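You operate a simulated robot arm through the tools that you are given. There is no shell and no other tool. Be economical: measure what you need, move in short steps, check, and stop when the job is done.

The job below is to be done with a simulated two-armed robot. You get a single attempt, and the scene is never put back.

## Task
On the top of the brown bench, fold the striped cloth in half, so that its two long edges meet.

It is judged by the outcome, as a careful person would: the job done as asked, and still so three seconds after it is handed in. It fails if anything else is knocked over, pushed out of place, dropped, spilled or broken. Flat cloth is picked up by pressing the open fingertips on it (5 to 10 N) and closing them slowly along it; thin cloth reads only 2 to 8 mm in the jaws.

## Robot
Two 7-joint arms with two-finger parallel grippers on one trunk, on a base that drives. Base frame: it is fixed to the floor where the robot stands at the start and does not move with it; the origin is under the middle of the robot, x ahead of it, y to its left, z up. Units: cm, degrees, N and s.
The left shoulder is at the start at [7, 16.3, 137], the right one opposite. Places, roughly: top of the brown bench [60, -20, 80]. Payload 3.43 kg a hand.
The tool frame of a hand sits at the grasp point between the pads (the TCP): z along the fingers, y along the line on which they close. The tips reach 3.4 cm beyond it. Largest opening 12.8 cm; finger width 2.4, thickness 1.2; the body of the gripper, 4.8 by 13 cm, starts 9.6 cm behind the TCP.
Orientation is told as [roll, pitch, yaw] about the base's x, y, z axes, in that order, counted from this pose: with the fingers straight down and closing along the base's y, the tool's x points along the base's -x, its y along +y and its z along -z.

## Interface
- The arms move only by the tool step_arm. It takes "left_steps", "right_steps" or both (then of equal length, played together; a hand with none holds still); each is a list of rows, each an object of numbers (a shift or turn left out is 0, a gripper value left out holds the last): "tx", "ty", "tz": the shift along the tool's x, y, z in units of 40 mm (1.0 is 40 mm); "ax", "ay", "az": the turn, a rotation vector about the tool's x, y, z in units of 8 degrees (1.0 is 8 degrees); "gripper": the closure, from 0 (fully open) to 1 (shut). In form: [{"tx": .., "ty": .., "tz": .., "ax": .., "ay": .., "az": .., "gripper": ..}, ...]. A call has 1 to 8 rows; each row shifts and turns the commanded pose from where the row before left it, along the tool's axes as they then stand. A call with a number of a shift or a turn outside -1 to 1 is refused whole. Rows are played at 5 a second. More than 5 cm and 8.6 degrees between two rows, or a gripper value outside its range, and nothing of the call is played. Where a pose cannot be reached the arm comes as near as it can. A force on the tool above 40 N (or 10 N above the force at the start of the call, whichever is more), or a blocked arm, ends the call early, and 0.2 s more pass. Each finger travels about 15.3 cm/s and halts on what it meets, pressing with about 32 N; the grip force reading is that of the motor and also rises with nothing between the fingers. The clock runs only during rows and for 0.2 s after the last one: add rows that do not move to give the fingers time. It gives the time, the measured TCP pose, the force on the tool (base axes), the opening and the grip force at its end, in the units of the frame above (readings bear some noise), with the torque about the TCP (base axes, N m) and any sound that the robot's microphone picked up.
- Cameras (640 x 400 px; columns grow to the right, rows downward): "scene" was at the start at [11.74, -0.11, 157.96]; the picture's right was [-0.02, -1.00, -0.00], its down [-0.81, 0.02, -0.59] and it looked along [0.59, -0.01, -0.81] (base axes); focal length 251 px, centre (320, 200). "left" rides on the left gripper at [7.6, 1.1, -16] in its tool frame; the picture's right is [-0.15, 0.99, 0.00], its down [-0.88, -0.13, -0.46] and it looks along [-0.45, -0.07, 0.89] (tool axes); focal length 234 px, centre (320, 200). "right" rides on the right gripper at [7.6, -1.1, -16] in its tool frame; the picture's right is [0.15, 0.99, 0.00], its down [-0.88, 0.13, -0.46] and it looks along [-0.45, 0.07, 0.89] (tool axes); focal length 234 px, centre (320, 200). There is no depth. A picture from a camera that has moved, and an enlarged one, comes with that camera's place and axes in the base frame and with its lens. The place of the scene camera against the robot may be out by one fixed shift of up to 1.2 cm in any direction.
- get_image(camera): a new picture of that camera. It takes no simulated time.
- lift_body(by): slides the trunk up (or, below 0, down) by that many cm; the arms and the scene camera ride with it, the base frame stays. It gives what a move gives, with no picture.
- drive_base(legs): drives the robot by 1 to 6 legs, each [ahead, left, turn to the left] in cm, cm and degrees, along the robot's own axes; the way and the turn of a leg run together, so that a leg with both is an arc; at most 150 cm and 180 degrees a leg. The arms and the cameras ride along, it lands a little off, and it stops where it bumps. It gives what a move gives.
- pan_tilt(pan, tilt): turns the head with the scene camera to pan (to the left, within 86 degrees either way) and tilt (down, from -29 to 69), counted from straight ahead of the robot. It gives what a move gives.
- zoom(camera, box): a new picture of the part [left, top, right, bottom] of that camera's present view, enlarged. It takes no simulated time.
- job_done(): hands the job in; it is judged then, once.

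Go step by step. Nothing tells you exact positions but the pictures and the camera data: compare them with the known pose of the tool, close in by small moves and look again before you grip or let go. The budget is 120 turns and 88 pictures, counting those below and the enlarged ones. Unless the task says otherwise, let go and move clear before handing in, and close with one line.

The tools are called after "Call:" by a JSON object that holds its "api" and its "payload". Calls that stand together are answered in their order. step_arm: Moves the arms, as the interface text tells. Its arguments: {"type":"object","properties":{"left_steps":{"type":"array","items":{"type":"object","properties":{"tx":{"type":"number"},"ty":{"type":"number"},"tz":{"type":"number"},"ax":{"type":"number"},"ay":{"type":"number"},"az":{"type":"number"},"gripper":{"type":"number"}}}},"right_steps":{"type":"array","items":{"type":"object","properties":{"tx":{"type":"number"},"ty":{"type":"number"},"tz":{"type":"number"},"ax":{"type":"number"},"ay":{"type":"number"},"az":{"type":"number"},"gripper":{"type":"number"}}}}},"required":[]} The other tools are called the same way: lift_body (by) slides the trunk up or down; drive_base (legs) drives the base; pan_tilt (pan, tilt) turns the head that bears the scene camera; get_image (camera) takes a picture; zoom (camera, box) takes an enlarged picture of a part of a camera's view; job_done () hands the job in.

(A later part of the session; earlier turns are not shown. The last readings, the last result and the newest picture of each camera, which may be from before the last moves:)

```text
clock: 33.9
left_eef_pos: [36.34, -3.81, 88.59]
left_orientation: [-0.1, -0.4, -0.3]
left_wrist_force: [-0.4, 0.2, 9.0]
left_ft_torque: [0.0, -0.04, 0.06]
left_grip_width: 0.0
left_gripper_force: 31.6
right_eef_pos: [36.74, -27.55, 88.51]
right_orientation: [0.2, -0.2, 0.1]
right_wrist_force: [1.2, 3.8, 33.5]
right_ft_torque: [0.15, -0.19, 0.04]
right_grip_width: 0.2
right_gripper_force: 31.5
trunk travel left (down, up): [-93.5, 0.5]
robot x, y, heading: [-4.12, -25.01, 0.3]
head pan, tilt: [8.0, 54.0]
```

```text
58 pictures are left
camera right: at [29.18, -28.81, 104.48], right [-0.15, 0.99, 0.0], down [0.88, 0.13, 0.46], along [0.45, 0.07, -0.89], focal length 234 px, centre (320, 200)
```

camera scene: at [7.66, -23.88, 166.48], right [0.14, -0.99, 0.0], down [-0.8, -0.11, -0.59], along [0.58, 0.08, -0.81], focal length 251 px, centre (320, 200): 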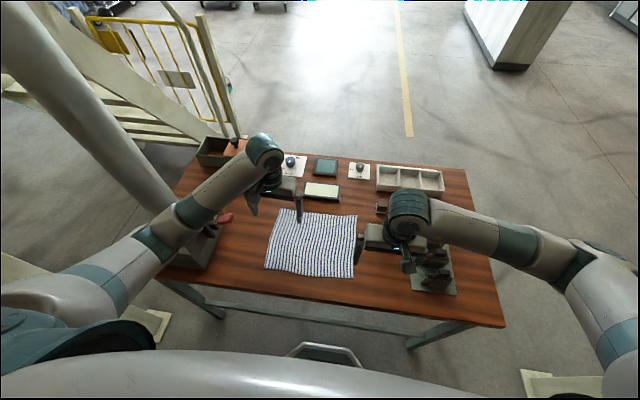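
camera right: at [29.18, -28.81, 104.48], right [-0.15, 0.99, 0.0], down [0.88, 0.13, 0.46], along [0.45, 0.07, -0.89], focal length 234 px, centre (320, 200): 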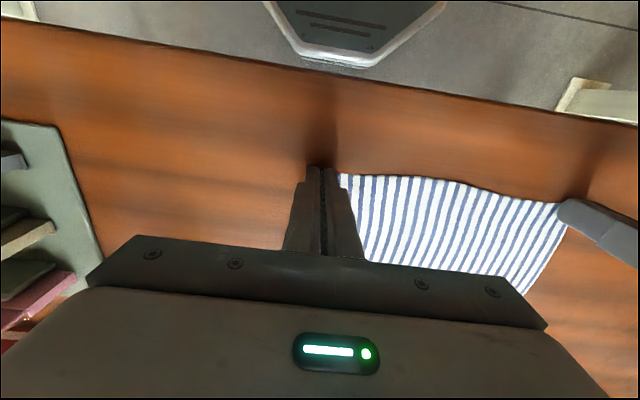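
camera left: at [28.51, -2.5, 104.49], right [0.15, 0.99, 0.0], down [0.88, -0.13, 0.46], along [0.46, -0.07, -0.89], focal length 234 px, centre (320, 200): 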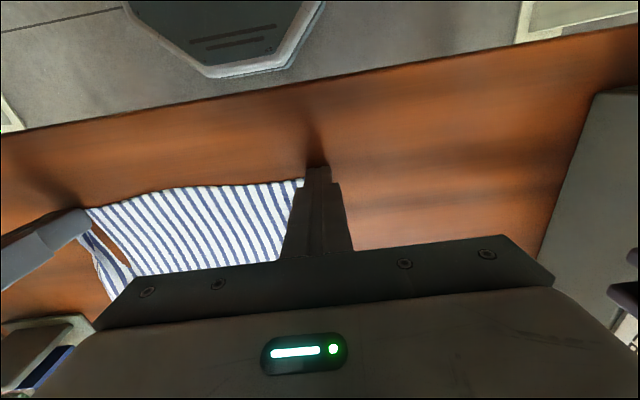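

The right hand reads 2 mm and seems to hold a ruck, but the left reads 0 and looks like it only pushed the corner inward. I'll relieve the right, lift and open the left, and look.

Call:
{"api": "step_arm", "payload": {"left_steps": [{"tz": -0.3}, {"tz": -0.3, "gripper": 0.65}, {"tx": 0}], "right_steps": [{"tz": -0.1}, {"tz": 0}, {"tx": 0}]}}

Call:
{"api": "get_image", "payload": {"camera": "left"}}

Call:
{"api": "zoom", "payload": {"camera": "scene", "box": [240, 190, 400, 290]}}

```text
clock: 34.7
left_eef_pos: [36.55, -3.78, 90.72]
left_orientation: [0.0, -0.3, -0.3]
left_wrist_force: [-0.6, -0.9, 0.4]
left_ft_torque: [0.02, 0.0, -0.02]
left_grip_width: 4.51
left_gripper_force: 0.1
right_eef_pos: [36.81, -27.78, 88.73]
right_orientation: [-0.1, 0.1, 0.2]
right_wrist_force: [0.6, 0.5, -0.4]
right_ft_torque: [0.0, 0.02, -0.04]
right_grip_width: 0.2
right_gripper_force: 32.0
trunk travel left (down, up): [-93.5, 0.5]
robot x, y, heading: [-3.59, -25.04, 0.2]
head pan, tilt: [8.0, 54.0]
```

```text
57 pictures are left
camera left: at [28.8, -2.45, 106.76], right [0.15, 0.99, 0.0], down [0.88, -0.13, 0.46], along [0.45, -0.07, -0.89], focal length 234 px, centre (320, 200)
```

left: 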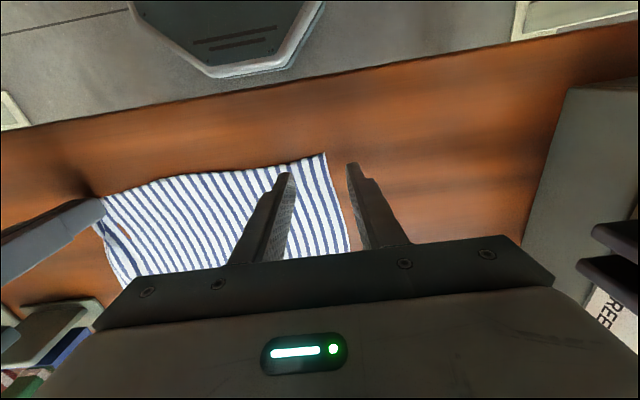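

```text
4.00 times, centred on (320, 240) of scene
camera zoom: at [7.69, -23.8, 166.46], right [0.14, -0.99, 0.0], down [-0.8, -0.11, -0.59], along [0.58, 0.08, -0.81], focal length 1006 px, centre (320, 40)
```

zoom: 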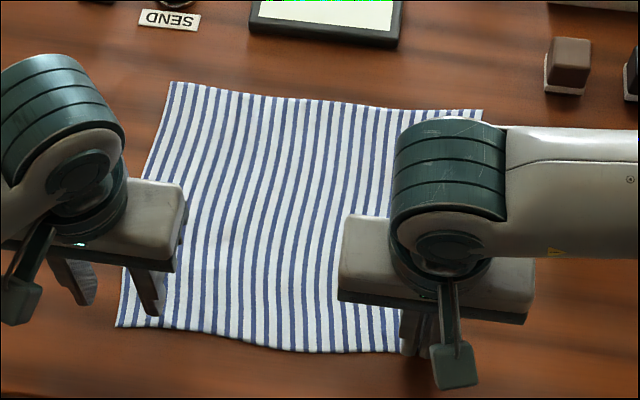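

The left corner slid to about (34.9, −3.0). I'll regrip with the centre at y −6.3 and x 35.6 so that both fingertips land on cloth, pressing a little more.

Call:
{"api": "step_arm", "payload": {"left_steps": [{"tx": 0.22, "ty": -0.63, "gripper": 0.68}, {"tz": 0.3}, {"tz": 0.17}, {"tx": 0}]}}

Call:
{"api": "get_image", "payload": {"camera": "left"}}

```text
clock: 35.7
left_eef_pos: [35.7, -6.38, 88.92]
left_orientation: [-0.1, -0.4, -0.4]
left_wrist_force: [0.6, -0.4, -0.6]
left_ft_torque: [-0.03, -0.03, 0.03]
left_grip_width: 4.07
left_gripper_force: 0.1
right_eef_pos: [36.92, -27.85, 88.82]
right_orientation: [0.1, 0.0, 0.2]
right_wrist_force: [-1.2, 0.0, -0.2]
right_ft_torque: [0.01, 0.02, 0.02]
right_grip_width: 0.21
right_gripper_force: 31.3
trunk travel left (down, up): [-93.5, 0.5]
robot x, y, heading: [-4.0, -24.53, 0.1]
head pan, tilt: [8.0, 54.0]
```

```text
55 pictures are left
camera left: at [27.95, -4.96, 104.94], right [0.15, 0.99, 0.0], down [0.88, -0.14, 0.46], along [0.46, -0.07, -0.89], focal length 234 px, centre (320, 200)
```

left: 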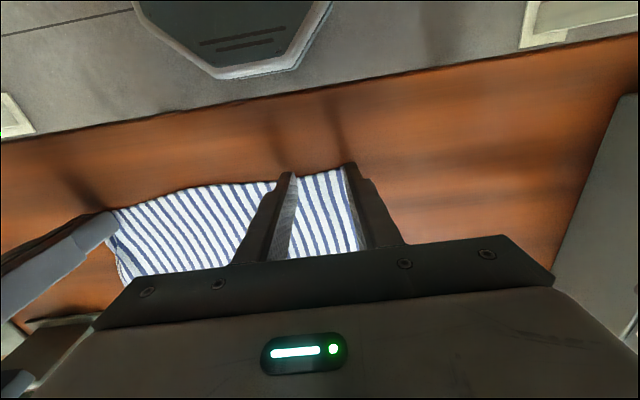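

The corner is about under the outer finger, so I'll shift 0.9 cm further in and then press.

Call:
{"api": "step_arm", "payload": {"left_steps": [{"ty": -0.22}, {"tz": 0.07}, {"tz": 0.03}, {"tx": 0}]}}

Call:
{"api": "zoom", "payload": {"camera": "left", "box": [220, 120, 420, 270]}}

```text
clock: 36.7
left_eef_pos: [35.58, -7.24, 88.55]
left_orientation: [-0.1, -0.3, -0.2]
left_wrist_force: [-0.6, 2.0, 7.1]
left_ft_torque: [0.17, 0.02, 0.01]
left_grip_width: 4.14
left_gripper_force: 0.2
right_eef_pos: [36.86, -27.73, 88.87]
right_orientation: [0.1, 0.0, 0.1]
right_wrist_force: [1.1, -0.1, -0.1]
right_ft_torque: [-0.01, 0.0, 0.02]
right_grip_width: 0.18
right_gripper_force: 31.9
trunk travel left (down, up): [-93.5, 0.5]
robot x, y, heading: [-4.04, -25.11, 0.1]
head pan, tilt: [8.0, 54.0]
```

```text
2.67 times, centred on (320, 195) of left
camera zoom: at [27.84, -5.94, 104.51], right [0.15, 0.99, 0.0], down [0.88, -0.14, 0.46], along [0.46, -0.07, -0.89], focal length 624 px, centre (320, 213)
```

zoom: 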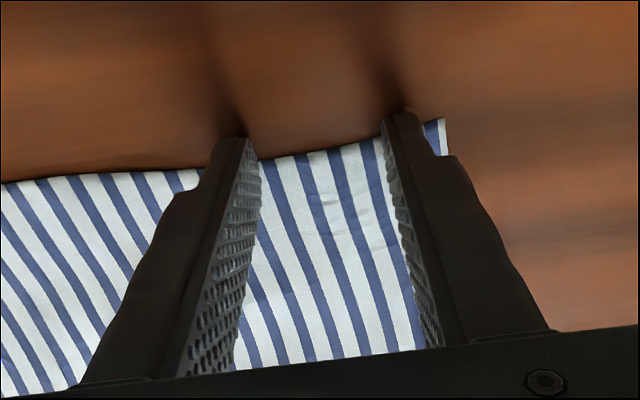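

Now both tips are on the cloth with the corner just outside. Closing slowly.

Call:
{"api": "step_arm", "payload": {"left_steps": [{"tz": 0.015, "gripper": 0.72}, {"gripper": 0.76}, {"gripper": 0.8}, {"gripper": 0.84}, {"gripper": 0.88}, {"gripper": 0.92}, {"gripper": 0.96}, {"gripper": 1}]}}

Call:
{"api": "zoom", "payload": {"camera": "left", "box": [220, 120, 420, 270]}}

Call:
{"api": "zoom", "payload": {"camera": "right", "box": [220, 120, 420, 270]}}

```text
clock: 38.5
left_eef_pos: [35.49, -7.5, 88.45]
left_orientation: [-0.3, -0.4, -0.4]
left_wrist_force: [3.1, -20.2, 22.3]
left_ft_torque: [-0.57, -0.2, -0.19]
left_grip_width: 0.18
left_gripper_force: 31.8
right_eef_pos: [36.76, -27.57, 88.98]
right_orientation: [0.3, 0.0, 0.2]
right_wrist_force: [-1.9, 20.3, -0.2]
right_ft_torque: [0.71, 0.05, 0.14]
right_grip_width: 0.25
right_gripper_force: 31.9
trunk travel left (down, up): [-93.5, 0.5]
robot x, y, heading: [-3.88, -24.94, -0.2]
head pan, tilt: [8.0, 54.0]
```

```text
2.67 times, centred on (320, 195) of left
camera zoom: at [27.75, -6.06, 104.49], right [0.15, 0.99, 0.0], down [0.88, -0.13, 0.46], along [0.46, -0.07, -0.89], focal length 624 px, centre (320, 213)
```

zoom: 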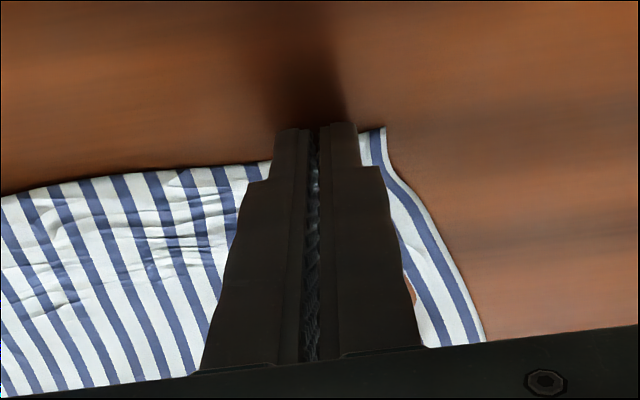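

```text
2.67 times, centred on (320, 195) of right
camera zoom: at [29.22, -28.86, 104.92], right [-0.15, 0.99, 0.01], down [0.88, 0.13, 0.46], along [0.45, 0.07, -0.89], focal length 624 px, centre (320, 213)
```

zoom: 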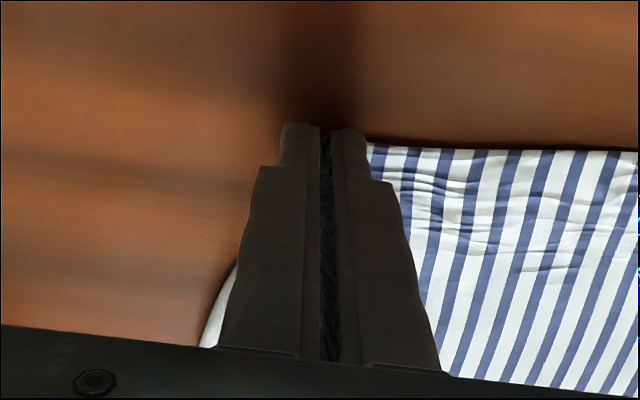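

Both grips hold (1.8 and 2.5 mm), with some sideways pull between them. I'll ease that pull and lift along an arc about the fold line, the first half of the way.

Call:
{"api": "step_arm", "payload": {"left_steps": [{"ty": -0.1, "tz": -0.1}, {"ty": -0.05, "tz": -0.4}, {"tx": -0.15, "tz": -0.45}, {"tx": -0.22, "tz": -0.42}, {"tx": -0.35, "tz": -0.4}, {"tx": -0.4, "tz": -0.35}, {"tx": -0.43, "tz": -0.25}, {"tx": -0.45, "tz": -0.2}], "right_steps": [{"ty": 0.1, "tz": -0.1}, {"ty": 0.05, "tz": -0.4}, {"tx": -0.15, "tz": -0.45}, {"tx": -0.22, "tz": -0.42}, {"tx": -0.35, "tz": -0.4}, {"tx": -0.4, "tz": -0.35}, {"tx": -0.43, "tz": -0.25}, {"tx": -0.45, "tz": -0.2}]}}

Call:
{"api": "get_image", "payload": {"camera": "scene"}}

Call:
{"api": "get_image", "payload": {"camera": "left"}}

```text
clock: 40.3
left_eef_pos: [43.82, -7.86, 98.56]
left_orientation: [0.0, -0.2, -0.3]
left_wrist_force: [-0.1, -0.1, -0.9]
left_ft_torque: [0.02, 0.01, -0.02]
left_grip_width: 0.2
left_gripper_force: 32.0
right_eef_pos: [44.99, -27.11, 98.97]
right_orientation: [0.1, 0.0, 0.2]
right_wrist_force: [0.0, -0.5, 0.2]
right_ft_torque: [0.0, 0.01, 0.05]
right_grip_width: 0.19
right_gripper_force: 32.0
trunk travel left (down, up): [-93.5, 0.5]
robot x, y, heading: [-4.11, -25.31, -0.1]
head pan, tilt: [8.0, 54.0]
```

```text
51 pictures are left
camera scene: at [7.8, -23.88, 166.47], right [0.14, -0.99, 0.0], down [-0.8, -0.11, -0.59], along [0.58, 0.08, -0.81], focal length 251 px, centre (320, 200)
```

scene: 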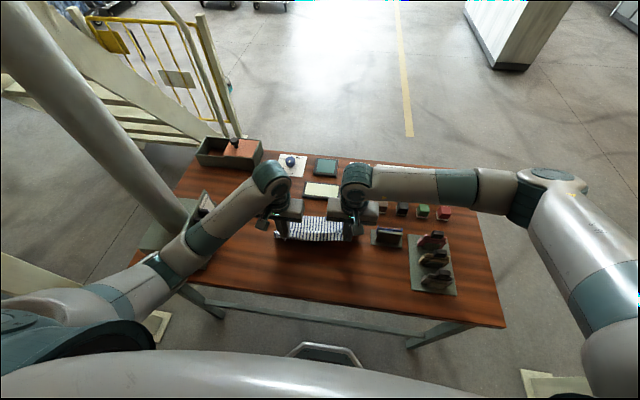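

```text
50 pictures are left
camera left: at [36.08, -6.67, 114.51], right [0.15, 0.99, 0.0], down [0.88, -0.14, 0.46], along [0.45, -0.07, -0.89], focal length 234 px, centre (320, 200)
```

left: 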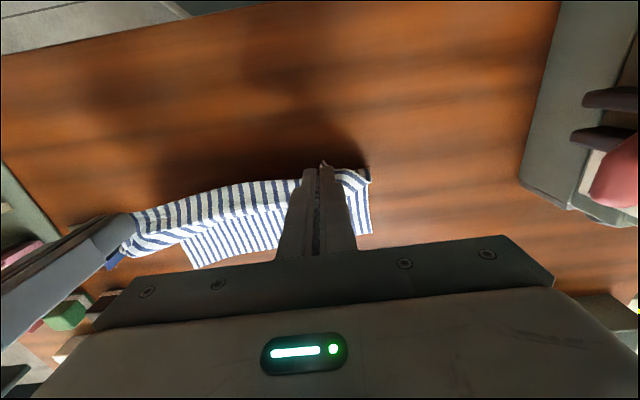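

Both corners are up and held, and the cloth is hanging well. A closer look to check the half still on the bench.

Call:
{"api": "zoom", "payload": {"camera": "scene", "box": [250, 170, 410, 270]}}

Call:
{"api": "get_image", "payload": {"camera": "right"}}

```text
4.00 times, centred on (330, 220) of scene
camera zoom: at [7.8, -23.88, 166.47], right [0.14, -0.99, 0.0], down [-0.8, -0.11, -0.59], along [0.58, 0.08, -0.81], focal length 1006 px, centre (280, 120)
```

zoom: 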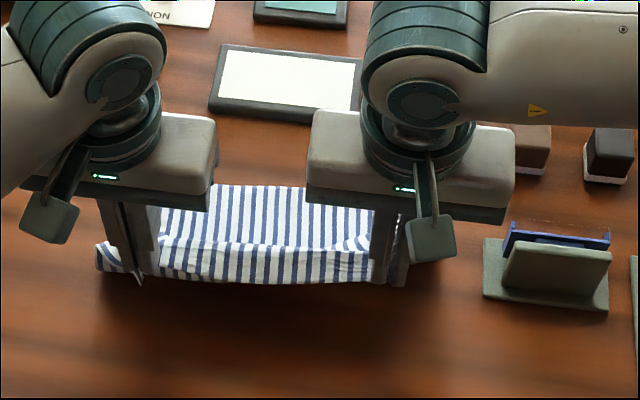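

```text
48 pictures are left
camera right: at [37.53, -28.29, 115.12], right [-0.15, 0.99, 0.0], down [0.88, 0.13, 0.46], along [0.45, 0.07, -0.89], focal length 234 px, centre (320, 200)
```

right: 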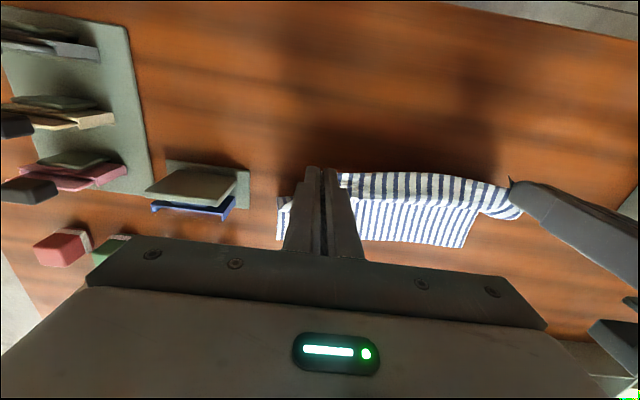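

The lower half lies slightly turned, with its far edge running from about (57.7, −1.8) to (60.5, −31.5). I'll drive forward 5 cm for reach, then carry the edge over while tilting the fingers back so the gripped strip doesn't tuck under.

Call:
{"api": "drive_base", "payload": {"legs": [[5, 0, 0]]}}

Call:
{"api": "step_arm", "payload": {"left_steps": [{"tx": -0.31, "tz": -0.125, "ay": 0.5}, {"tx": -0.304, "tz": -0.097, "ay": 0.5}, {"tx": -0.307, "tz": -0.043, "ay": 0.5}, {"tx": -0.329, "tz": 0.058, "ay": 0.5}, {"tx": -0.367, "tz": 0.155, "ay": 0.5}], "right_steps": [{"tx": -0.34, "tz": -0.125, "ay": 0.5}, {"tx": -0.334, "tz": -0.099, "ay": 0.5}, {"tx": -0.337, "tz": -0.047, "ay": 0.5}, {"tx": -0.358, "tz": 0.052, "ay": 0.5}, {"tx": -0.396, "tz": 0.147, "ay": 0.5}]}}

Call:
{"api": "zoom", "payload": {"camera": "scene", "box": [230, 150, 430, 275]}}

Call:
{"api": "get_image", "payload": {"camera": "left"}}

```text
clock: 41.2
left_eef_pos: [48.04, -7.86, 98.8]
left_orientation: [-0.1, -0.5, -0.3]
left_wrist_force: [-1.0, 0.7, 0.5]
left_ft_torque: [0.03, -0.08, -0.01]
left_grip_width: 0.17
left_gripper_force: 31.9
right_eef_pos: [49.27, -26.98, 99.55]
right_orientation: [0.1, -0.4, 0.2]
right_wrist_force: [-0.5, -0.3, 0.5]
right_ft_torque: [0.01, -0.06, -0.01]
right_grip_width: 0.18
right_gripper_force: 31.9
trunk travel left (down, up): [-93.5, 0.5]
robot x, y, heading: [0.82, -24.96, 0.2]
head pan, tilt: [8.0, 54.0]
```

```text
clock: 42.5
left_eef_pos: [54.75, -7.89, 97.79]
left_orientation: [-0.2, 20.1, -0.3]
left_wrist_force: [0.2, -0.6, -0.2]
left_ft_torque: [0.03, 0.01, -0.03]
left_grip_width: 0.17
left_gripper_force: 31.9
right_eef_pos: [56.54, -26.8, 98.46]
right_orientation: [0.0, 20.1, 0.3]
right_wrist_force: [0.6, 0.3, 0.0]
right_ft_torque: [0.03, 0.05, 0.02]
right_grip_width: 0.19
right_gripper_force: 31.9
trunk travel left (down, up): [-93.5, 0.5]
robot x, y, heading: [0.58, -24.78, 0.0]
head pan, tilt: [8.0, 54.0]
```

```text
3.20 times, centred on (330, 212) of scene
camera zoom: at [12.7, -23.78, 166.47], right [0.14, -0.99, 0.0], down [-0.8, -0.11, -0.59], along [0.58, 0.08, -0.81], focal length 804 px, centre (288, 160)
```

zoom: 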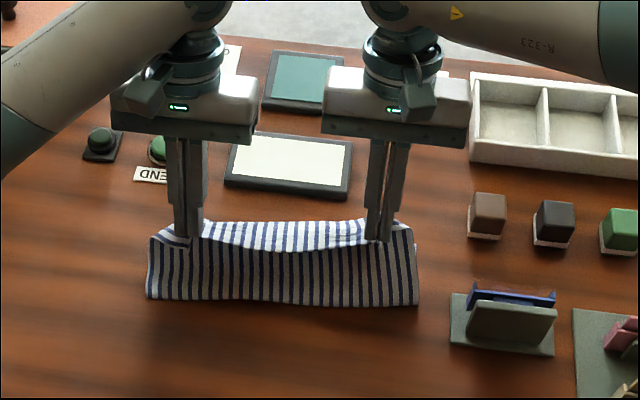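

```text
46 pictures are left
camera left: at [53.03, -6.59, 115.51], right [0.14, 0.99, -0.05], down [0.98, -0.14, 0.13], along [0.12, -0.07, -0.99], focal length 234 px, centre (320, 200)
```

left: 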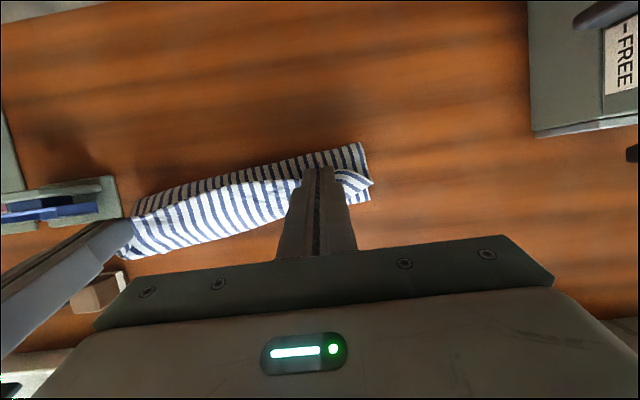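

Very tidy: the lower half hasn't moved and the edge is nearly over. I'll carry on to the far edge and lower.

Call:
{"api": "step_arm", "payload": {"left_steps": [{"tx": -0.42, "tz": 0.247, "ay": 0.5}, {"tx": -0.487, "tz": 0.331, "ay": 0.5}, {"tx": -0.508, "tz": 0.296, "ay": 0.5}, {"tx": -0.132, "tz": 0.212}, {"tx": -0.132, "tz": 0.212}, {"tx": 0}], "right_steps": [{"tx": -0.448, "tz": 0.237, "ay": 0.5}, {"tx": -0.514, "tz": 0.319, "ay": 0.5}, {"tx": -0.534, "tz": 0.282, "ay": 0.5}, {"tx": -0.132, "tz": 0.212}, {"tx": -0.132, "tz": 0.212}, {"tx": 0}]}}

Call:
{"api": "zoom", "payload": {"camera": "scene", "box": [230, 150, 430, 275]}}

Call:
{"api": "get_image", "payload": {"camera": "left"}}

Call:
{"api": "get_image", "payload": {"camera": "right"}}

```text
clock: 43.9
left_eef_pos: [58.47, -7.79, 90.32]
left_orientation: [-0.1, 31.8, -0.5]
left_wrist_force: [0.0, -0.4, 0.9]
left_ft_torque: [0.02, 0.02, -0.01]
left_grip_width: 0.18
left_gripper_force: 31.8
right_eef_pos: [60.61, -26.94, 91.11]
right_orientation: [0.1, 32.0, 0.4]
right_wrist_force: [1.0, 0.0, -0.8]
right_ft_torque: [0.02, -0.01, 0.0]
right_grip_width: 0.23
right_gripper_force: 31.7
trunk travel left (down, up): [-93.5, 0.5]
robot x, y, heading: [0.5, -24.65, -0.1]
head pan, tilt: [8.0, 54.0]
```

```text
3.20 times, centred on (330, 212) of scene
camera zoom: at [12.62, -23.82, 166.48], right [0.14, -0.99, 0.0], down [-0.8, -0.11, -0.59], along [0.58, 0.08, -0.81], focal length 804 px, centre (288, 160)
```

zoom: 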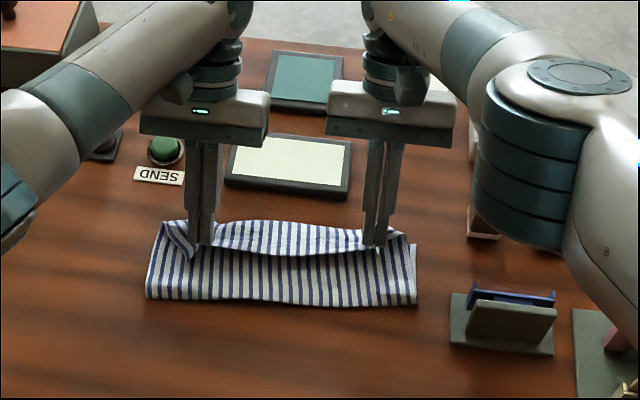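

```text
44 pictures are left
camera left: at [60.4, -6.52, 107.99], right [0.13, 0.99, -0.08], down [0.99, -0.14, -0.08], along [-0.09, -0.07, -0.99], focal length 234 px, centre (320, 200)
```

left: 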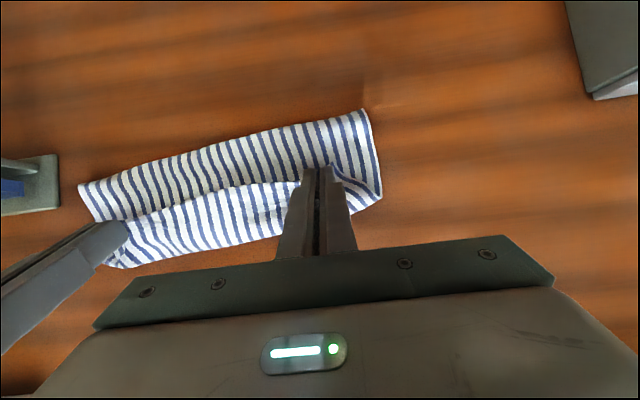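

```text
43 pictures are left
camera right: at [62.63, -28.03, 108.66], right [-0.13, 0.99, 0.08], down [0.99, 0.14, -0.08], along [-0.09, 0.07, -0.99], focal length 234 px, centre (320, 200)
```

right: 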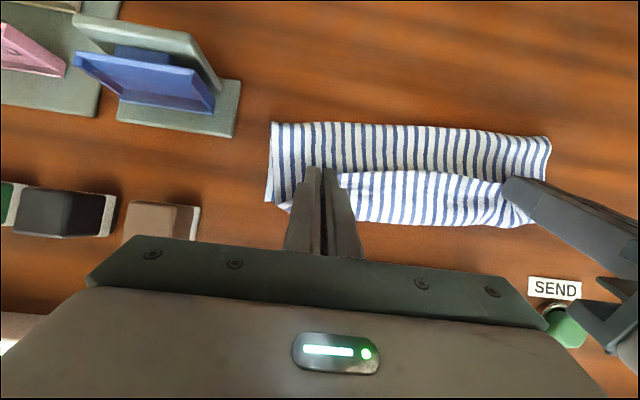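

The hands are over the far edge, but they pushed it too far: the cloth bulges ahead of the fingertips and the crease is about 4 cm too far forward. I'll raise and pull back a bit, tilting the fingers further, before setting it down.

Call:
{"api": "step_arm", "payload": {"left_steps": [{"tx": 0.305, "tz": -0.25}, {"tx": 0.305, "tz": -0.25}, {"tx": 0.305, "tz": -0.25}, {"tx": 0.305, "tz": -0.25}, {"ay": 0.55}, {"ay": 0.55}, {"ay": 0.55}], "right_steps": [{"tx": 0.305, "tz": -0.25}, {"tx": 0.305, "tz": -0.25}, {"tx": 0.305, "tz": -0.25}, {"tx": 0.305, "tz": -0.25}, {"ay": 0.55}, {"ay": 0.55}, {"ay": 0.55}]}}

Call:
{"api": "lift_body", "payload": {"by": -4}}

Call:
{"api": "zoom", "payload": {"camera": "scene", "box": [230, 150, 430, 275]}}

Call:
{"api": "get_image", "payload": {"camera": "left"}}

```text
clock: 45.5
left_eef_pos: [56.5, -7.99, 96.4]
left_orientation: [0.0, 45.1, -0.3]
left_wrist_force: [0.8, 0.4, -0.5]
left_ft_torque: [-0.01, -0.03, -0.04]
left_grip_width: 0.22
left_gripper_force: 31.6
right_eef_pos: [57.9, -27.08, 97.73]
right_orientation: [0.2, 45.2, 0.4]
right_wrist_force: [-0.2, -0.1, -0.3]
right_ft_torque: [0.01, -0.01, -0.03]
right_grip_width: 0.2
right_gripper_force: 32.3
right hand out of reach, approached as far as the arm can: row 1, 2, 3, 4, 5, 6, 7
trunk travel left (down, up): [-93.5, 0.5]
robot x, y, heading: [0.87, -24.77, 0.2]
head pan, tilt: [8.0, 54.0]
```

```text
clock: 46.3
left_eef_pos: [56.53, -7.9, 92.29]
left_orientation: [0.0, 44.9, -0.3]
left_wrist_force: [0.0, -0.4, 0.3]
left_ft_torque: [-0.01, 0.02, -0.01]
left_grip_width: 0.17
left_gripper_force: 32.0
right_eef_pos: [57.79, -27.19, 93.73]
right_orientation: [0.1, 45.1, 0.3]
right_wrist_force: [-0.1, 0.2, 0.0]
right_ft_torque: [0.02, -0.01, 0.01]
right_grip_width: 0.17
right_gripper_force: 31.5
trunk travel left (down, up): [-89.5, 4.5]
robot x, y, heading: [0.64, -24.99, -0.2]
head pan, tilt: [8.0, 54.0]
```

```text
3.20 times, centred on (330, 212) of scene
camera zoom: at [12.53, -23.8, 162.49], right [0.14, -0.99, 0.0], down [-0.8, -0.11, -0.59], along [0.58, 0.08, -0.81], focal length 804 px, centre (288, 160)
```

zoom: 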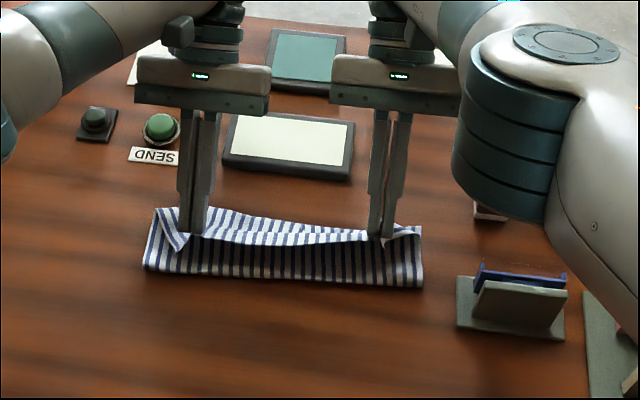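

```text
41 pictures are left
camera left: at [62.32, -6.71, 109.07], right [0.11, 0.99, -0.1], down [0.94, -0.14, -0.3], along [-0.31, -0.07, -0.95], focal length 234 px, centre (320, 200)
```

left: 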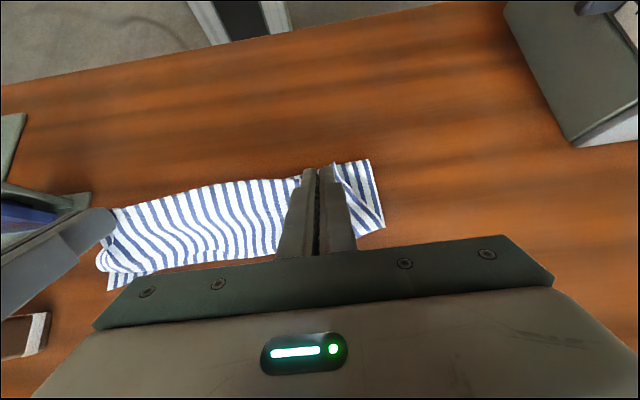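

The crease didn't roll back. I'll lift the edge up over the wanted fold line so that the cloth hangs straight and the crease re-forms in the middle.

Call:
{"api": "step_arm", "payload": {"left_steps": [{"tx": 0.464, "tz": -0.102}, {"tx": 0.464, "tz": -0.102}, {"tx": 0.464, "tz": -0.102}, {"tx": 0.464, "tz": -0.102}, {"tx": 0}], "right_steps": [{"tx": 0.349, "tz": -0.093}, {"tx": 0.349, "tz": -0.093}, {"tx": 0.349, "tz": -0.093}, {"tx": 0.349, "tz": -0.093}, {"tx": 0}]}}

Call:
{"api": "zoom", "payload": {"camera": "scene", "box": [230, 150, 430, 275]}}

Call:
{"api": "get_image", "payload": {"camera": "left"}}

```text
clock: 47.5
left_eef_pos: [52.65, -7.98, 98.87]
left_orientation: [-0.2, 44.9, -0.4]
left_wrist_force: [2.4, -7.1, -1.5]
left_ft_torque: [-0.2, -0.08, 0.16]
left_grip_width: 0.17
left_gripper_force: 32.0
right_eef_pos: [58.38, -26.49, 95.33]
right_orientation: [0.2, 45.3, 0.5]
right_wrist_force: [-2.3, 7.1, 1.2]
right_ft_torque: [0.21, 0.16, -0.13]
right_grip_width: 0.21
right_gripper_force: 31.7
right hand out of reach, approached as far as the arm can: row 1, 2, 3, 4
trunk travel left (down, up): [-89.5, 4.5]
robot x, y, heading: [0.92, -24.97, -0.1]
head pan, tilt: [8.0, 54.0]
```

```text
3.20 times, centred on (330, 212) of scene
camera zoom: at [12.63, -23.85, 162.48], right [0.14, -0.99, 0.0], down [-0.8, -0.11, -0.59], along [0.58, 0.08, -0.81], focal length 804 px, centre (288, 160)
```

zoom: 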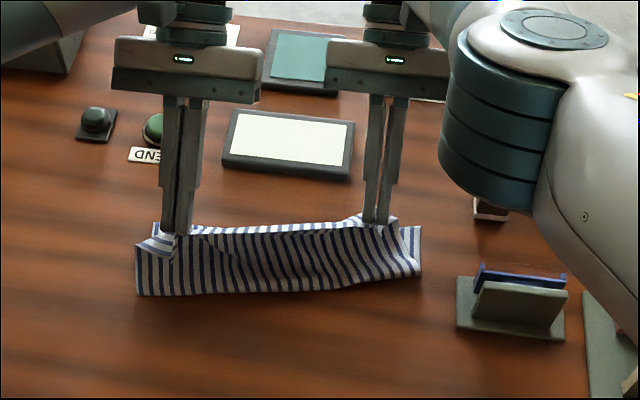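

```text
39 pictures are left
camera left: at [58.48, -6.69, 115.53], right [0.11, 0.99, -0.11], down [0.94, -0.14, -0.3], along [-0.31, -0.07, -0.95], focal length 234 px, centre (320, 200)
```

left: 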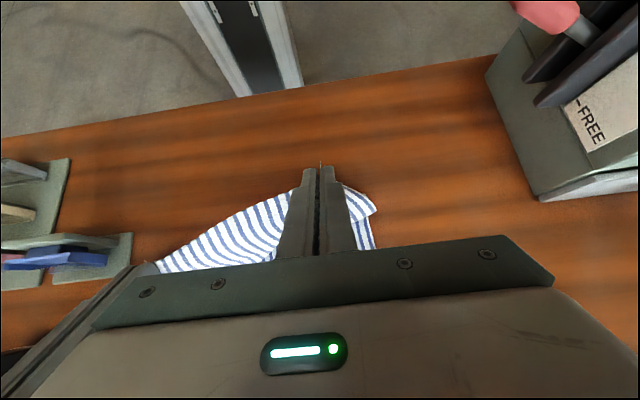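

The right wrist hits a limit at that tilt. I'll reduce the right hand's tilt and bring it level with the left.

Call:
{"api": "step_arm", "payload": {"right_steps": [{"ay": -1}, {"ay": -1}, {"tx": 0.345, "tz": -0.094}, {"tx": 0.345, "tz": -0.094}, {"tx": 0.345, "tz": -0.094}, {"tx": 0.345, "tz": -0.094}, {"tx": 0}]}}

Call:
{"api": "zoom", "payload": {"camera": "scene", "box": [230, 150, 430, 275]}}

Call:
{"api": "get_image", "payload": {"camera": "right"}}

```text
clock: 49.1
left_eef_pos: [52.62, -7.68, 98.79]
left_orientation: [-0.1, 45.0, -0.2]
left_wrist_force: [0.3, -0.6, -0.5]
left_ft_torque: [-0.03, -0.03, 0.01]
left_grip_width: 0.19
left_gripper_force: 31.4
right_eef_pos: [58.87, -25.97, 97.2]
right_orientation: [0.0, 45.5, 0.3]
right_wrist_force: [-0.5, 1.2, 0.8]
right_ft_torque: [0.02, 0.02, 0.03]
right_grip_width: 0.18
right_gripper_force: 32.2
right hand out of reach, approached as far as the arm can: row 1, 2, 3, 4, 5, 6
trunk travel left (down, up): [-89.5, 4.5]
robot x, y, heading: [0.96, -24.8, 0.0]
head pan, tilt: [8.0, 54.0]
```

```text
3.20 times, centred on (330, 212) of scene
camera zoom: at [12.61, -23.81, 162.48], right [0.14, -0.99, 0.0], down [-0.8, -0.11, -0.59], along [0.58, 0.08, -0.81], focal length 804 px, centre (288, 160)
```

zoom: 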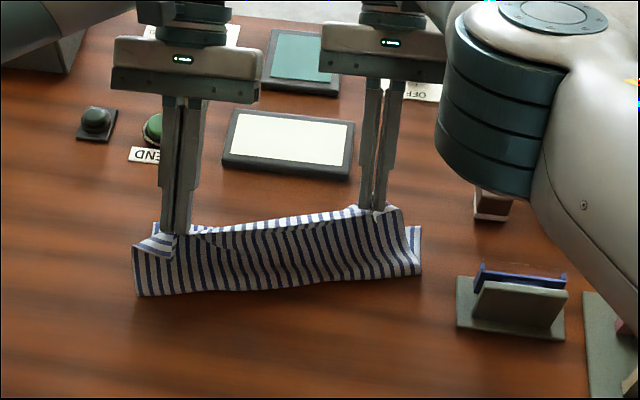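

```text
37 pictures are left
camera right: at [64.89, -26.98, 113.8], right [-0.11, 0.99, 0.1], down [0.94, 0.14, -0.31], along [-0.32, 0.06, -0.95], focal length 234 px, centre (320, 200)
```

right: 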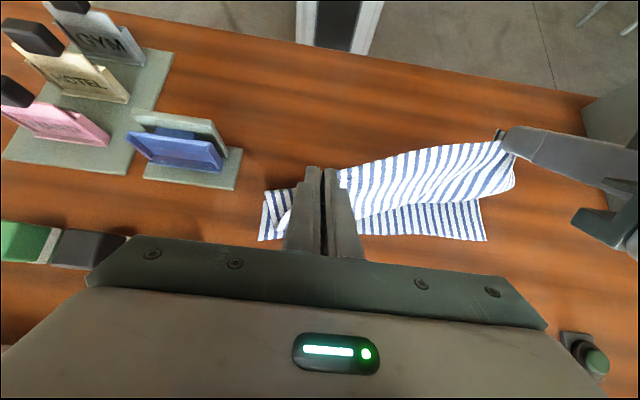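

The right arm is held by its own joint limits, but driving back moves both hands. I'll move the left hand forward 4 cm and then drive back 4 cm, so the right tip ends over the fold as well.

Call:
{"api": "step_arm", "payload": {"left_steps": [{"tx": -0.236, "tz": -0.236}, {"tx": -0.236, "tz": -0.236}, {"tx": -0.236, "tz": -0.236}]}}

Call:
{"api": "drive_base", "payload": {"legs": [[-4, 0, 0]]}}

Call:
{"api": "zoom", "payload": {"camera": "scene", "box": [230, 140, 430, 265]}}

Call:
{"api": "get_image", "payload": {"camera": "left"}}

Call:
{"api": "get_image", "payload": {"camera": "right"}}

```text
clock: 49.9
left_eef_pos: [56.52, -8.12, 98.69]
left_orientation: [0.1, 45.0, -0.3]
left_wrist_force: [0.0, 1.1, 0.2]
left_ft_torque: [0.02, 0.0, 0.0]
left_grip_width: 0.19
left_gripper_force: 32.0
right_eef_pos: [58.68, -25.89, 97.17]
right_orientation: [0.1, 45.4, 0.3]
right_wrist_force: [-0.2, 0.1, -0.2]
right_ft_torque: [-0.03, -0.01, 0.0]
right_grip_width: 0.2
right_gripper_force: 31.9
trunk travel left (down, up): [-89.5, 4.5]
robot x, y, heading: [1.07, -25.16, 0.0]
head pan, tilt: [8.0, 54.0]
```

```text
clock: 50.8
left_eef_pos: [53.21, -8.07, 98.49]
left_orientation: [-0.1, 45.3, -0.4]
left_wrist_force: [0.8, 0.5, -0.6]
left_ft_torque: [0.0, 0.07, 0.0]
left_grip_width: 0.17
left_gripper_force: 32.1
right_eef_pos: [55.54, -25.86, 96.73]
right_orientation: [0.0, 45.8, 0.5]
right_wrist_force: [0.7, 0.9, 0.1]
right_ft_torque: [-0.01, 0.07, 0.01]
right_grip_width: 0.22
right_gripper_force: 32.0
trunk travel left (down, up): [-89.5, 4.5]
robot x, y, heading: [-3.07, -24.7, 0.1]
head pan, tilt: [8.0, 54.0]
```

```text
3.20 times, centred on (330, 202) of scene
camera zoom: at [9.69, -23.77, 162.38], right [0.14, -0.99, 0.0], down [-0.8, -0.12, -0.58], along [0.58, 0.08, -0.81], focal length 804 px, centre (288, 192)
```

zoom: 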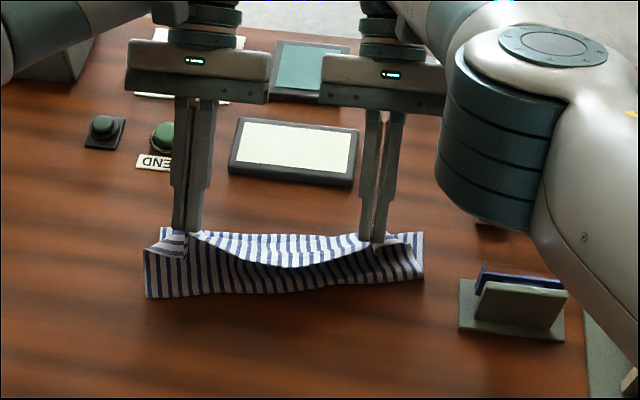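

```text
35 pictures are left
camera left: at [59.12, -6.72, 115.07], right [0.11, 0.99, -0.11], down [0.94, -0.13, -0.3], along [-0.32, -0.07, -0.95], focal length 234 px, centre (320, 200)
```

left: 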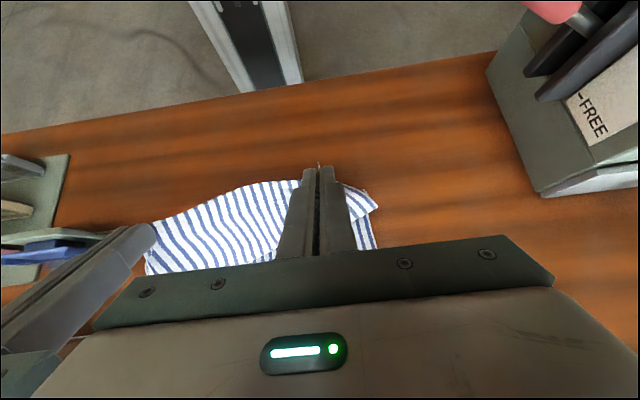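

```text
34 pictures are left
camera right: at [61.69, -26.87, 113.38], right [-0.11, 0.99, 0.1], down [0.94, 0.14, -0.31], along [-0.32, 0.06, -0.94], focal length 234 px, centre (320, 200)
```

right: 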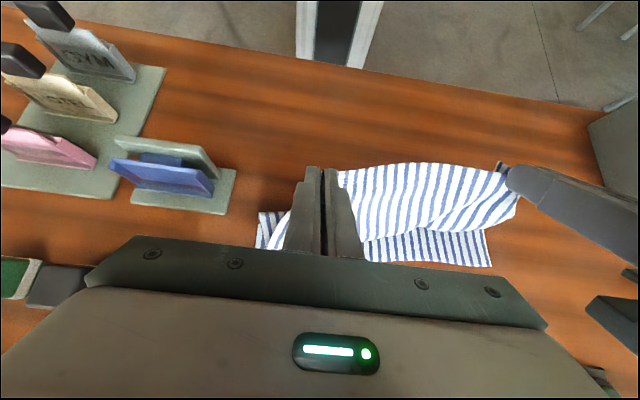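

The right side still has too much slack ahead of its crease, so I'll repeat that: left forward, right up a bit, then drive back 5 cm.

Call:
{"api": "step_arm", "payload": {"left_steps": [{"tx": -0.236, "tz": -0.236}, {"tx": -0.236, "tz": -0.236}, {"tx": -0.236, "tz": -0.236}], "right_steps": [{"tx": 0.15, "tz": -0.15}, {"tx": 0.15, "tz": -0.15}, {"tx": 0.15, "tz": -0.15}]}}

Call:
{"api": "drive_base", "payload": {"legs": [[-5, 0, 0]]}}

Call:
{"api": "zoom", "payload": {"camera": "scene", "box": [230, 120, 430, 245]}}

Call:
{"api": "get_image", "payload": {"camera": "right"}}

```text
clock: 51.6
left_eef_pos: [56.45, -8.2, 98.74]
left_orientation: [0.0, 44.9, -0.1]
left_wrist_force: [0.3, 0.2, 0.1]
left_ft_torque: [0.01, -0.04, 0.02]
left_grip_width: 0.19
left_gripper_force: 32.4
right_eef_pos: [55.69, -25.55, 99.49]
right_orientation: [-0.1, 45.6, 0.5]
right_wrist_force: [-0.4, -0.5, 0.7]
right_ft_torque: [0.0, -0.02, 0.0]
right_grip_width: 0.2
right_gripper_force: 32.2
right hand out of reach, approached as far as the arm can: row 2
trunk travel left (down, up): [-89.5, 4.5]
robot x, y, heading: [-3.01, -24.93, 0.4]
head pan, tilt: [8.0, 54.0]
```

```text
clock: 52.5
left_eef_pos: [52.26, -8.15, 98.26]
left_orientation: [-0.2, 45.4, -0.3]
left_wrist_force: [0.9, 1.0, -0.5]
left_ft_torque: [-0.01, 0.09, 0.01]
left_grip_width: 0.17
left_gripper_force: 32.1
right_eef_pos: [51.48, -25.58, 98.95]
right_orientation: [0.0, 45.9, 0.4]
right_wrist_force: [0.8, 0.0, -0.9]
right_ft_torque: [-0.03, 0.09, 0.0]
right_grip_width: 0.2
right_gripper_force: 31.6
trunk travel left (down, up): [-89.5, 4.5]
robot x, y, heading: [-8.06, -24.96, 0.4]
head pan, tilt: [8.0, 54.0]
```

```text
3.20 times, centred on (330, 182) of scene
camera zoom: at [4.93, -23.79, 162.37], right [0.14, -0.99, 0.0], down [-0.8, -0.12, -0.58], along [0.58, 0.08, -0.81], focal length 804 px, centre (288, 256)
```

zoom: 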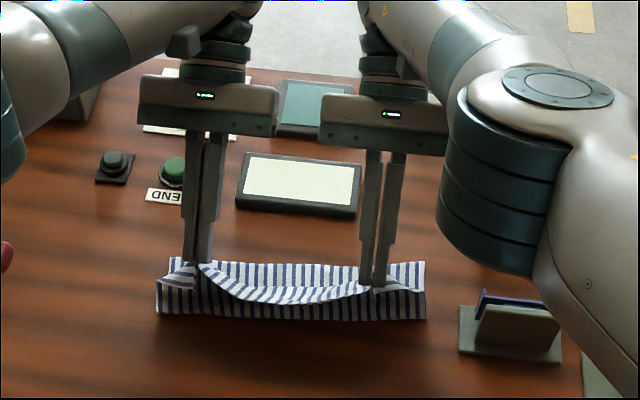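

```text
32 pictures are left
camera right: at [57.73, -26.69, 115.63], right [-0.11, 0.99, 0.1], down [0.94, 0.14, -0.31], along [-0.33, 0.06, -0.94], focal length 234 px, centre (320, 200)
```

right: 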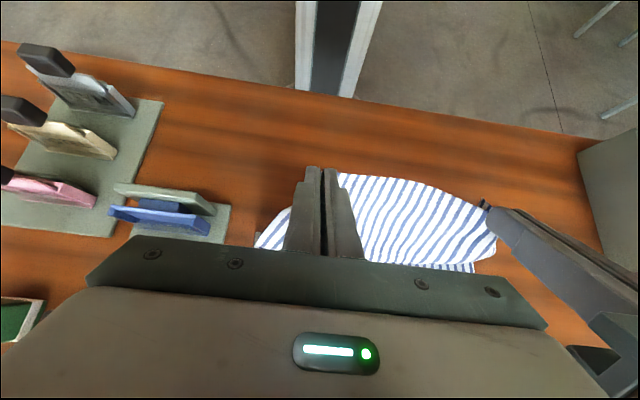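

The crease peeled too far forward because I carried the edge too high. I'll spread the hands a little, go back and down to lay some cloth down again, then redo the carry lower.

Call:
{"api": "step_arm", "payload": {"left_steps": [{"tx": 0.16, "tz": 0.16}, {"tx": 0.16, "tz": 0.16}, {"tx": 0.26, "tz": 0.06}], "right_steps": [{"ty": -0.12}, {"ty": -0.12}, {"ty": -0.12}]}}

Call:
{"api": "drive_base", "payload": {"legs": [[-6, 0, 0]]}}

Call:
{"api": "lift_body", "payload": {"by": -6}}

Call:
{"api": "zoom", "payload": {"camera": "scene", "box": [210, 100, 450, 250]}}

Call:
{"api": "get_image", "payload": {"camera": "right"}}

```text
clock: 53.3
left_eef_pos: [48.97, -8.14, 99.27]
left_orientation: [-0.1, 44.8, -0.2]
left_wrist_force: [0.0, -0.4, -1.0]
left_ft_torque: [0.04, -0.05, -0.03]
left_grip_width: 0.19
left_gripper_force: 32.0
right_eef_pos: [50.98, -26.96, 99.43]
right_orientation: [0.0, 45.5, 0.3]
right_wrist_force: [-1.4, 0.5, 0.3]
right_ft_torque: [-0.03, -0.07, -0.01]
right_grip_width: 0.19
right_gripper_force: 32.1
right hand out of reach, approached as far as the arm can: row 3
trunk travel left (down, up): [-89.5, 4.5]
robot x, y, heading: [-8.04, -24.87, 0.1]
head pan, tilt: [8.0, 54.0]
```

```text
clock: 54.2
left_eef_pos: [43.72, -8.18, 98.79]
left_orientation: [-0.1, 45.2, -0.4]
left_wrist_force: [0.8, 0.3, 0.1]
left_ft_torque: [-0.03, 0.05, 0.0]
left_grip_width: 0.18
left_gripper_force: 31.8
right_eef_pos: [45.88, -27.16, 99.02]
right_orientation: [-0.1, 45.9, 0.2]
right_wrist_force: [0.3, -1.7, 0.0]
right_ft_torque: [-0.02, 0.08, 0.0]
right_grip_width: 0.19
right_gripper_force: 32.4
trunk travel left (down, up): [-89.5, 4.5]
robot x, y, heading: [-13.38, -25.27, 0.2]
head pan, tilt: [8.0, 54.0]
```

```text
clock: 55.2
left_eef_pos: [43.29, -8.22, 93.17]
left_orientation: [-0.1, 45.0, -0.3]
left_wrist_force: [-0.1, 0.7, -0.3]
left_ft_torque: [-0.02, 0.0, -0.02]
left_grip_width: 0.19
left_gripper_force: 31.8
right_eef_pos: [45.52, -27.12, 93.17]
right_orientation: [0.0, 45.5, 0.3]
right_wrist_force: [-0.7, 0.0, 0.5]
right_ft_torque: [0.0, 0.04, -0.01]
right_grip_width: 0.19
right_gripper_force: 32.3
trunk travel left (down, up): [-83.5, 10.5]
robot x, y, heading: [-13.26, -25.3, 0.4]
head pan, tilt: [8.0, 54.0]
```

```text
2.67 times, centred on (330, 175) of scene
camera zoom: at [-1.82, -23.86, 156.48], right [0.14, -0.99, 0.0], down [-0.8, -0.11, -0.59], along [0.58, 0.08, -0.81], focal length 670 px, centre (293, 267)
```

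zoom: 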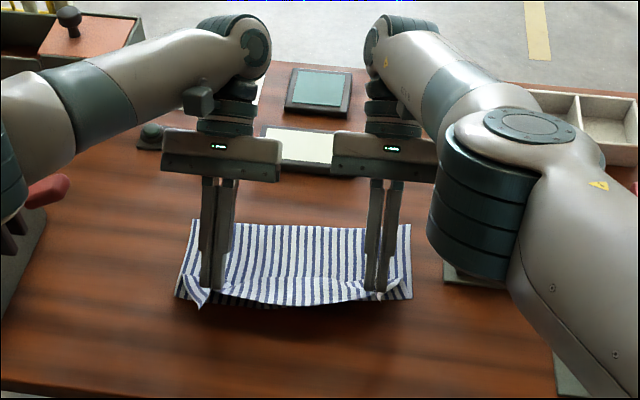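

```text
30 pictures are left
camera right: at [51.63, -28.14, 109.88], right [-0.11, 0.99, 0.1], down [0.94, 0.14, -0.31], along [-0.32, 0.06, -0.94], focal length 234 px, centre (320, 200)
```

right: 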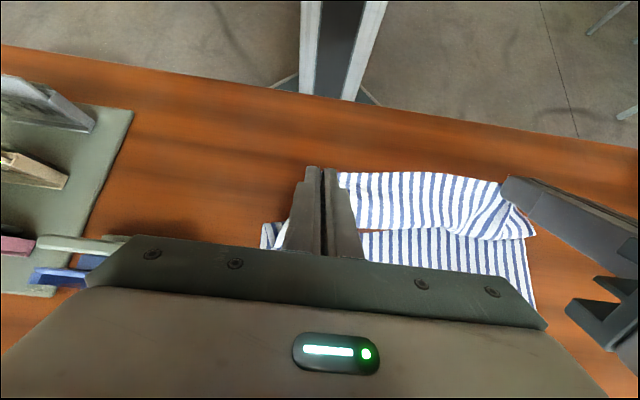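

The cloth is laid back again. Now I'll carry it lower: raise 2.5 cm, drive forward 8 cm, lower, and check where the crease sits.

Call:
{"api": "lift_body", "payload": {"by": 2.5}}

Call:
{"api": "drive_base", "payload": {"legs": [[8, 0, 0]]}}

Call:
{"api": "get_image", "payload": {"camera": "right"}}

Call:
{"api": "get_image", "payload": {"camera": "left"}}

Call:
{"api": "zoom", "payload": {"camera": "scene", "box": [230, 130, 430, 255]}}

```text
clock: 56.0
left_eef_pos: [43.42, -8.23, 95.6]
left_orientation: [-0.1, 45.0, -0.2]
left_wrist_force: [0.4, 0.3, -0.2]
left_ft_torque: [-0.01, 0.0, 0.0]
left_grip_width: 0.2
left_gripper_force: 31.6
right_eef_pos: [45.54, -27.15, 95.75]
right_orientation: [-0.1, 45.7, 0.2]
right_wrist_force: [0.5, 0.5, 0.1]
right_ft_torque: [0.02, 0.02, 0.01]
right_grip_width: 0.16
right_gripper_force: 31.6
trunk travel left (down, up): [-86.0, 8.0]
robot x, y, heading: [-13.72, -24.75, 0.1]
head pan, tilt: [8.0, 54.0]
```

```text
clock: 57.0
left_eef_pos: [50.81, -8.15, 95.85]
left_orientation: [0.0, 44.7, -0.3]
left_wrist_force: [0.4, -0.4, 0.3]
left_ft_torque: [0.02, 0.01, -0.01]
left_grip_width: 0.17
left_gripper_force: 31.7
right_eef_pos: [52.82, -27.0, 95.86]
right_orientation: [-0.1, 45.4, 0.4]
right_wrist_force: [-1.0, 0.0, 0.2]
right_ft_torque: [-0.01, -0.03, 0.01]
right_grip_width: 0.2
right_gripper_force: 32.5
trunk travel left (down, up): [-86.0, 8.0]
robot x, y, heading: [-5.93, -25.08, 0.3]
head pan, tilt: [8.0, 54.0]
```

```text
29 pictures are left
camera right: at [58.96, -28.07, 112.58], right [-0.11, 0.99, 0.1], down [0.94, 0.14, -0.31], along [-0.32, 0.06, -0.95], focal length 234 px, centre (320, 200)
```

right: 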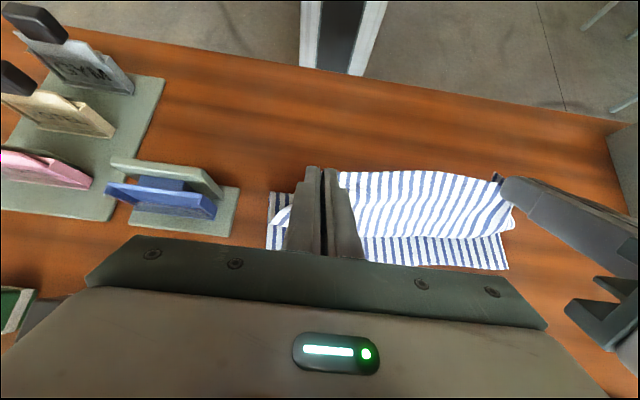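

```text
28 pictures are left
camera left: at [56.51, -6.96, 112.54], right [0.11, 0.99, -0.1], down [0.95, -0.13, -0.3], along [-0.31, -0.07, -0.95], focal length 234 px, centre (320, 200)
```

left: 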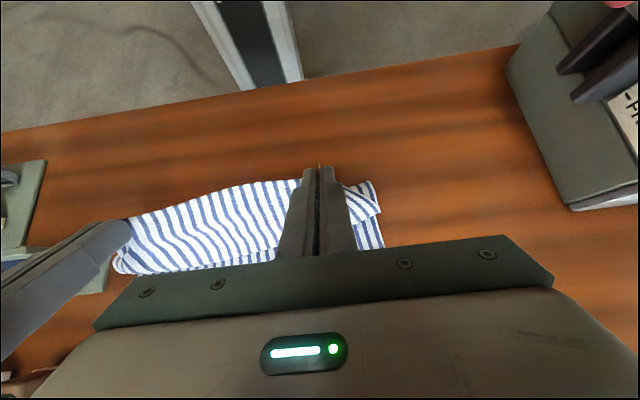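

```text
3.20 times, centred on (330, 192) of scene
camera zoom: at [5.39, -23.85, 159.02], right [0.14, -0.99, 0.0], down [-0.8, -0.12, -0.59], along [0.58, 0.08, -0.81], focal length 804 px, centre (288, 224)
```

zoom: 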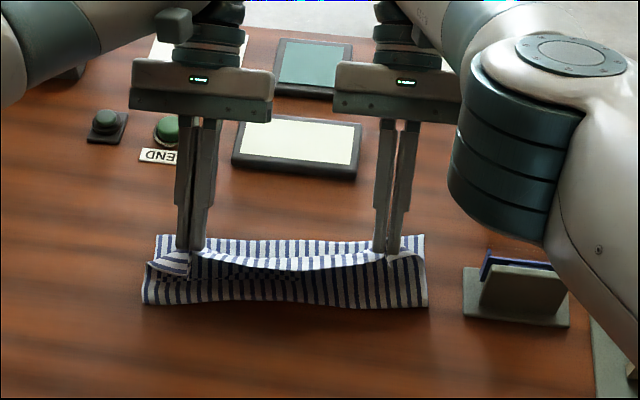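

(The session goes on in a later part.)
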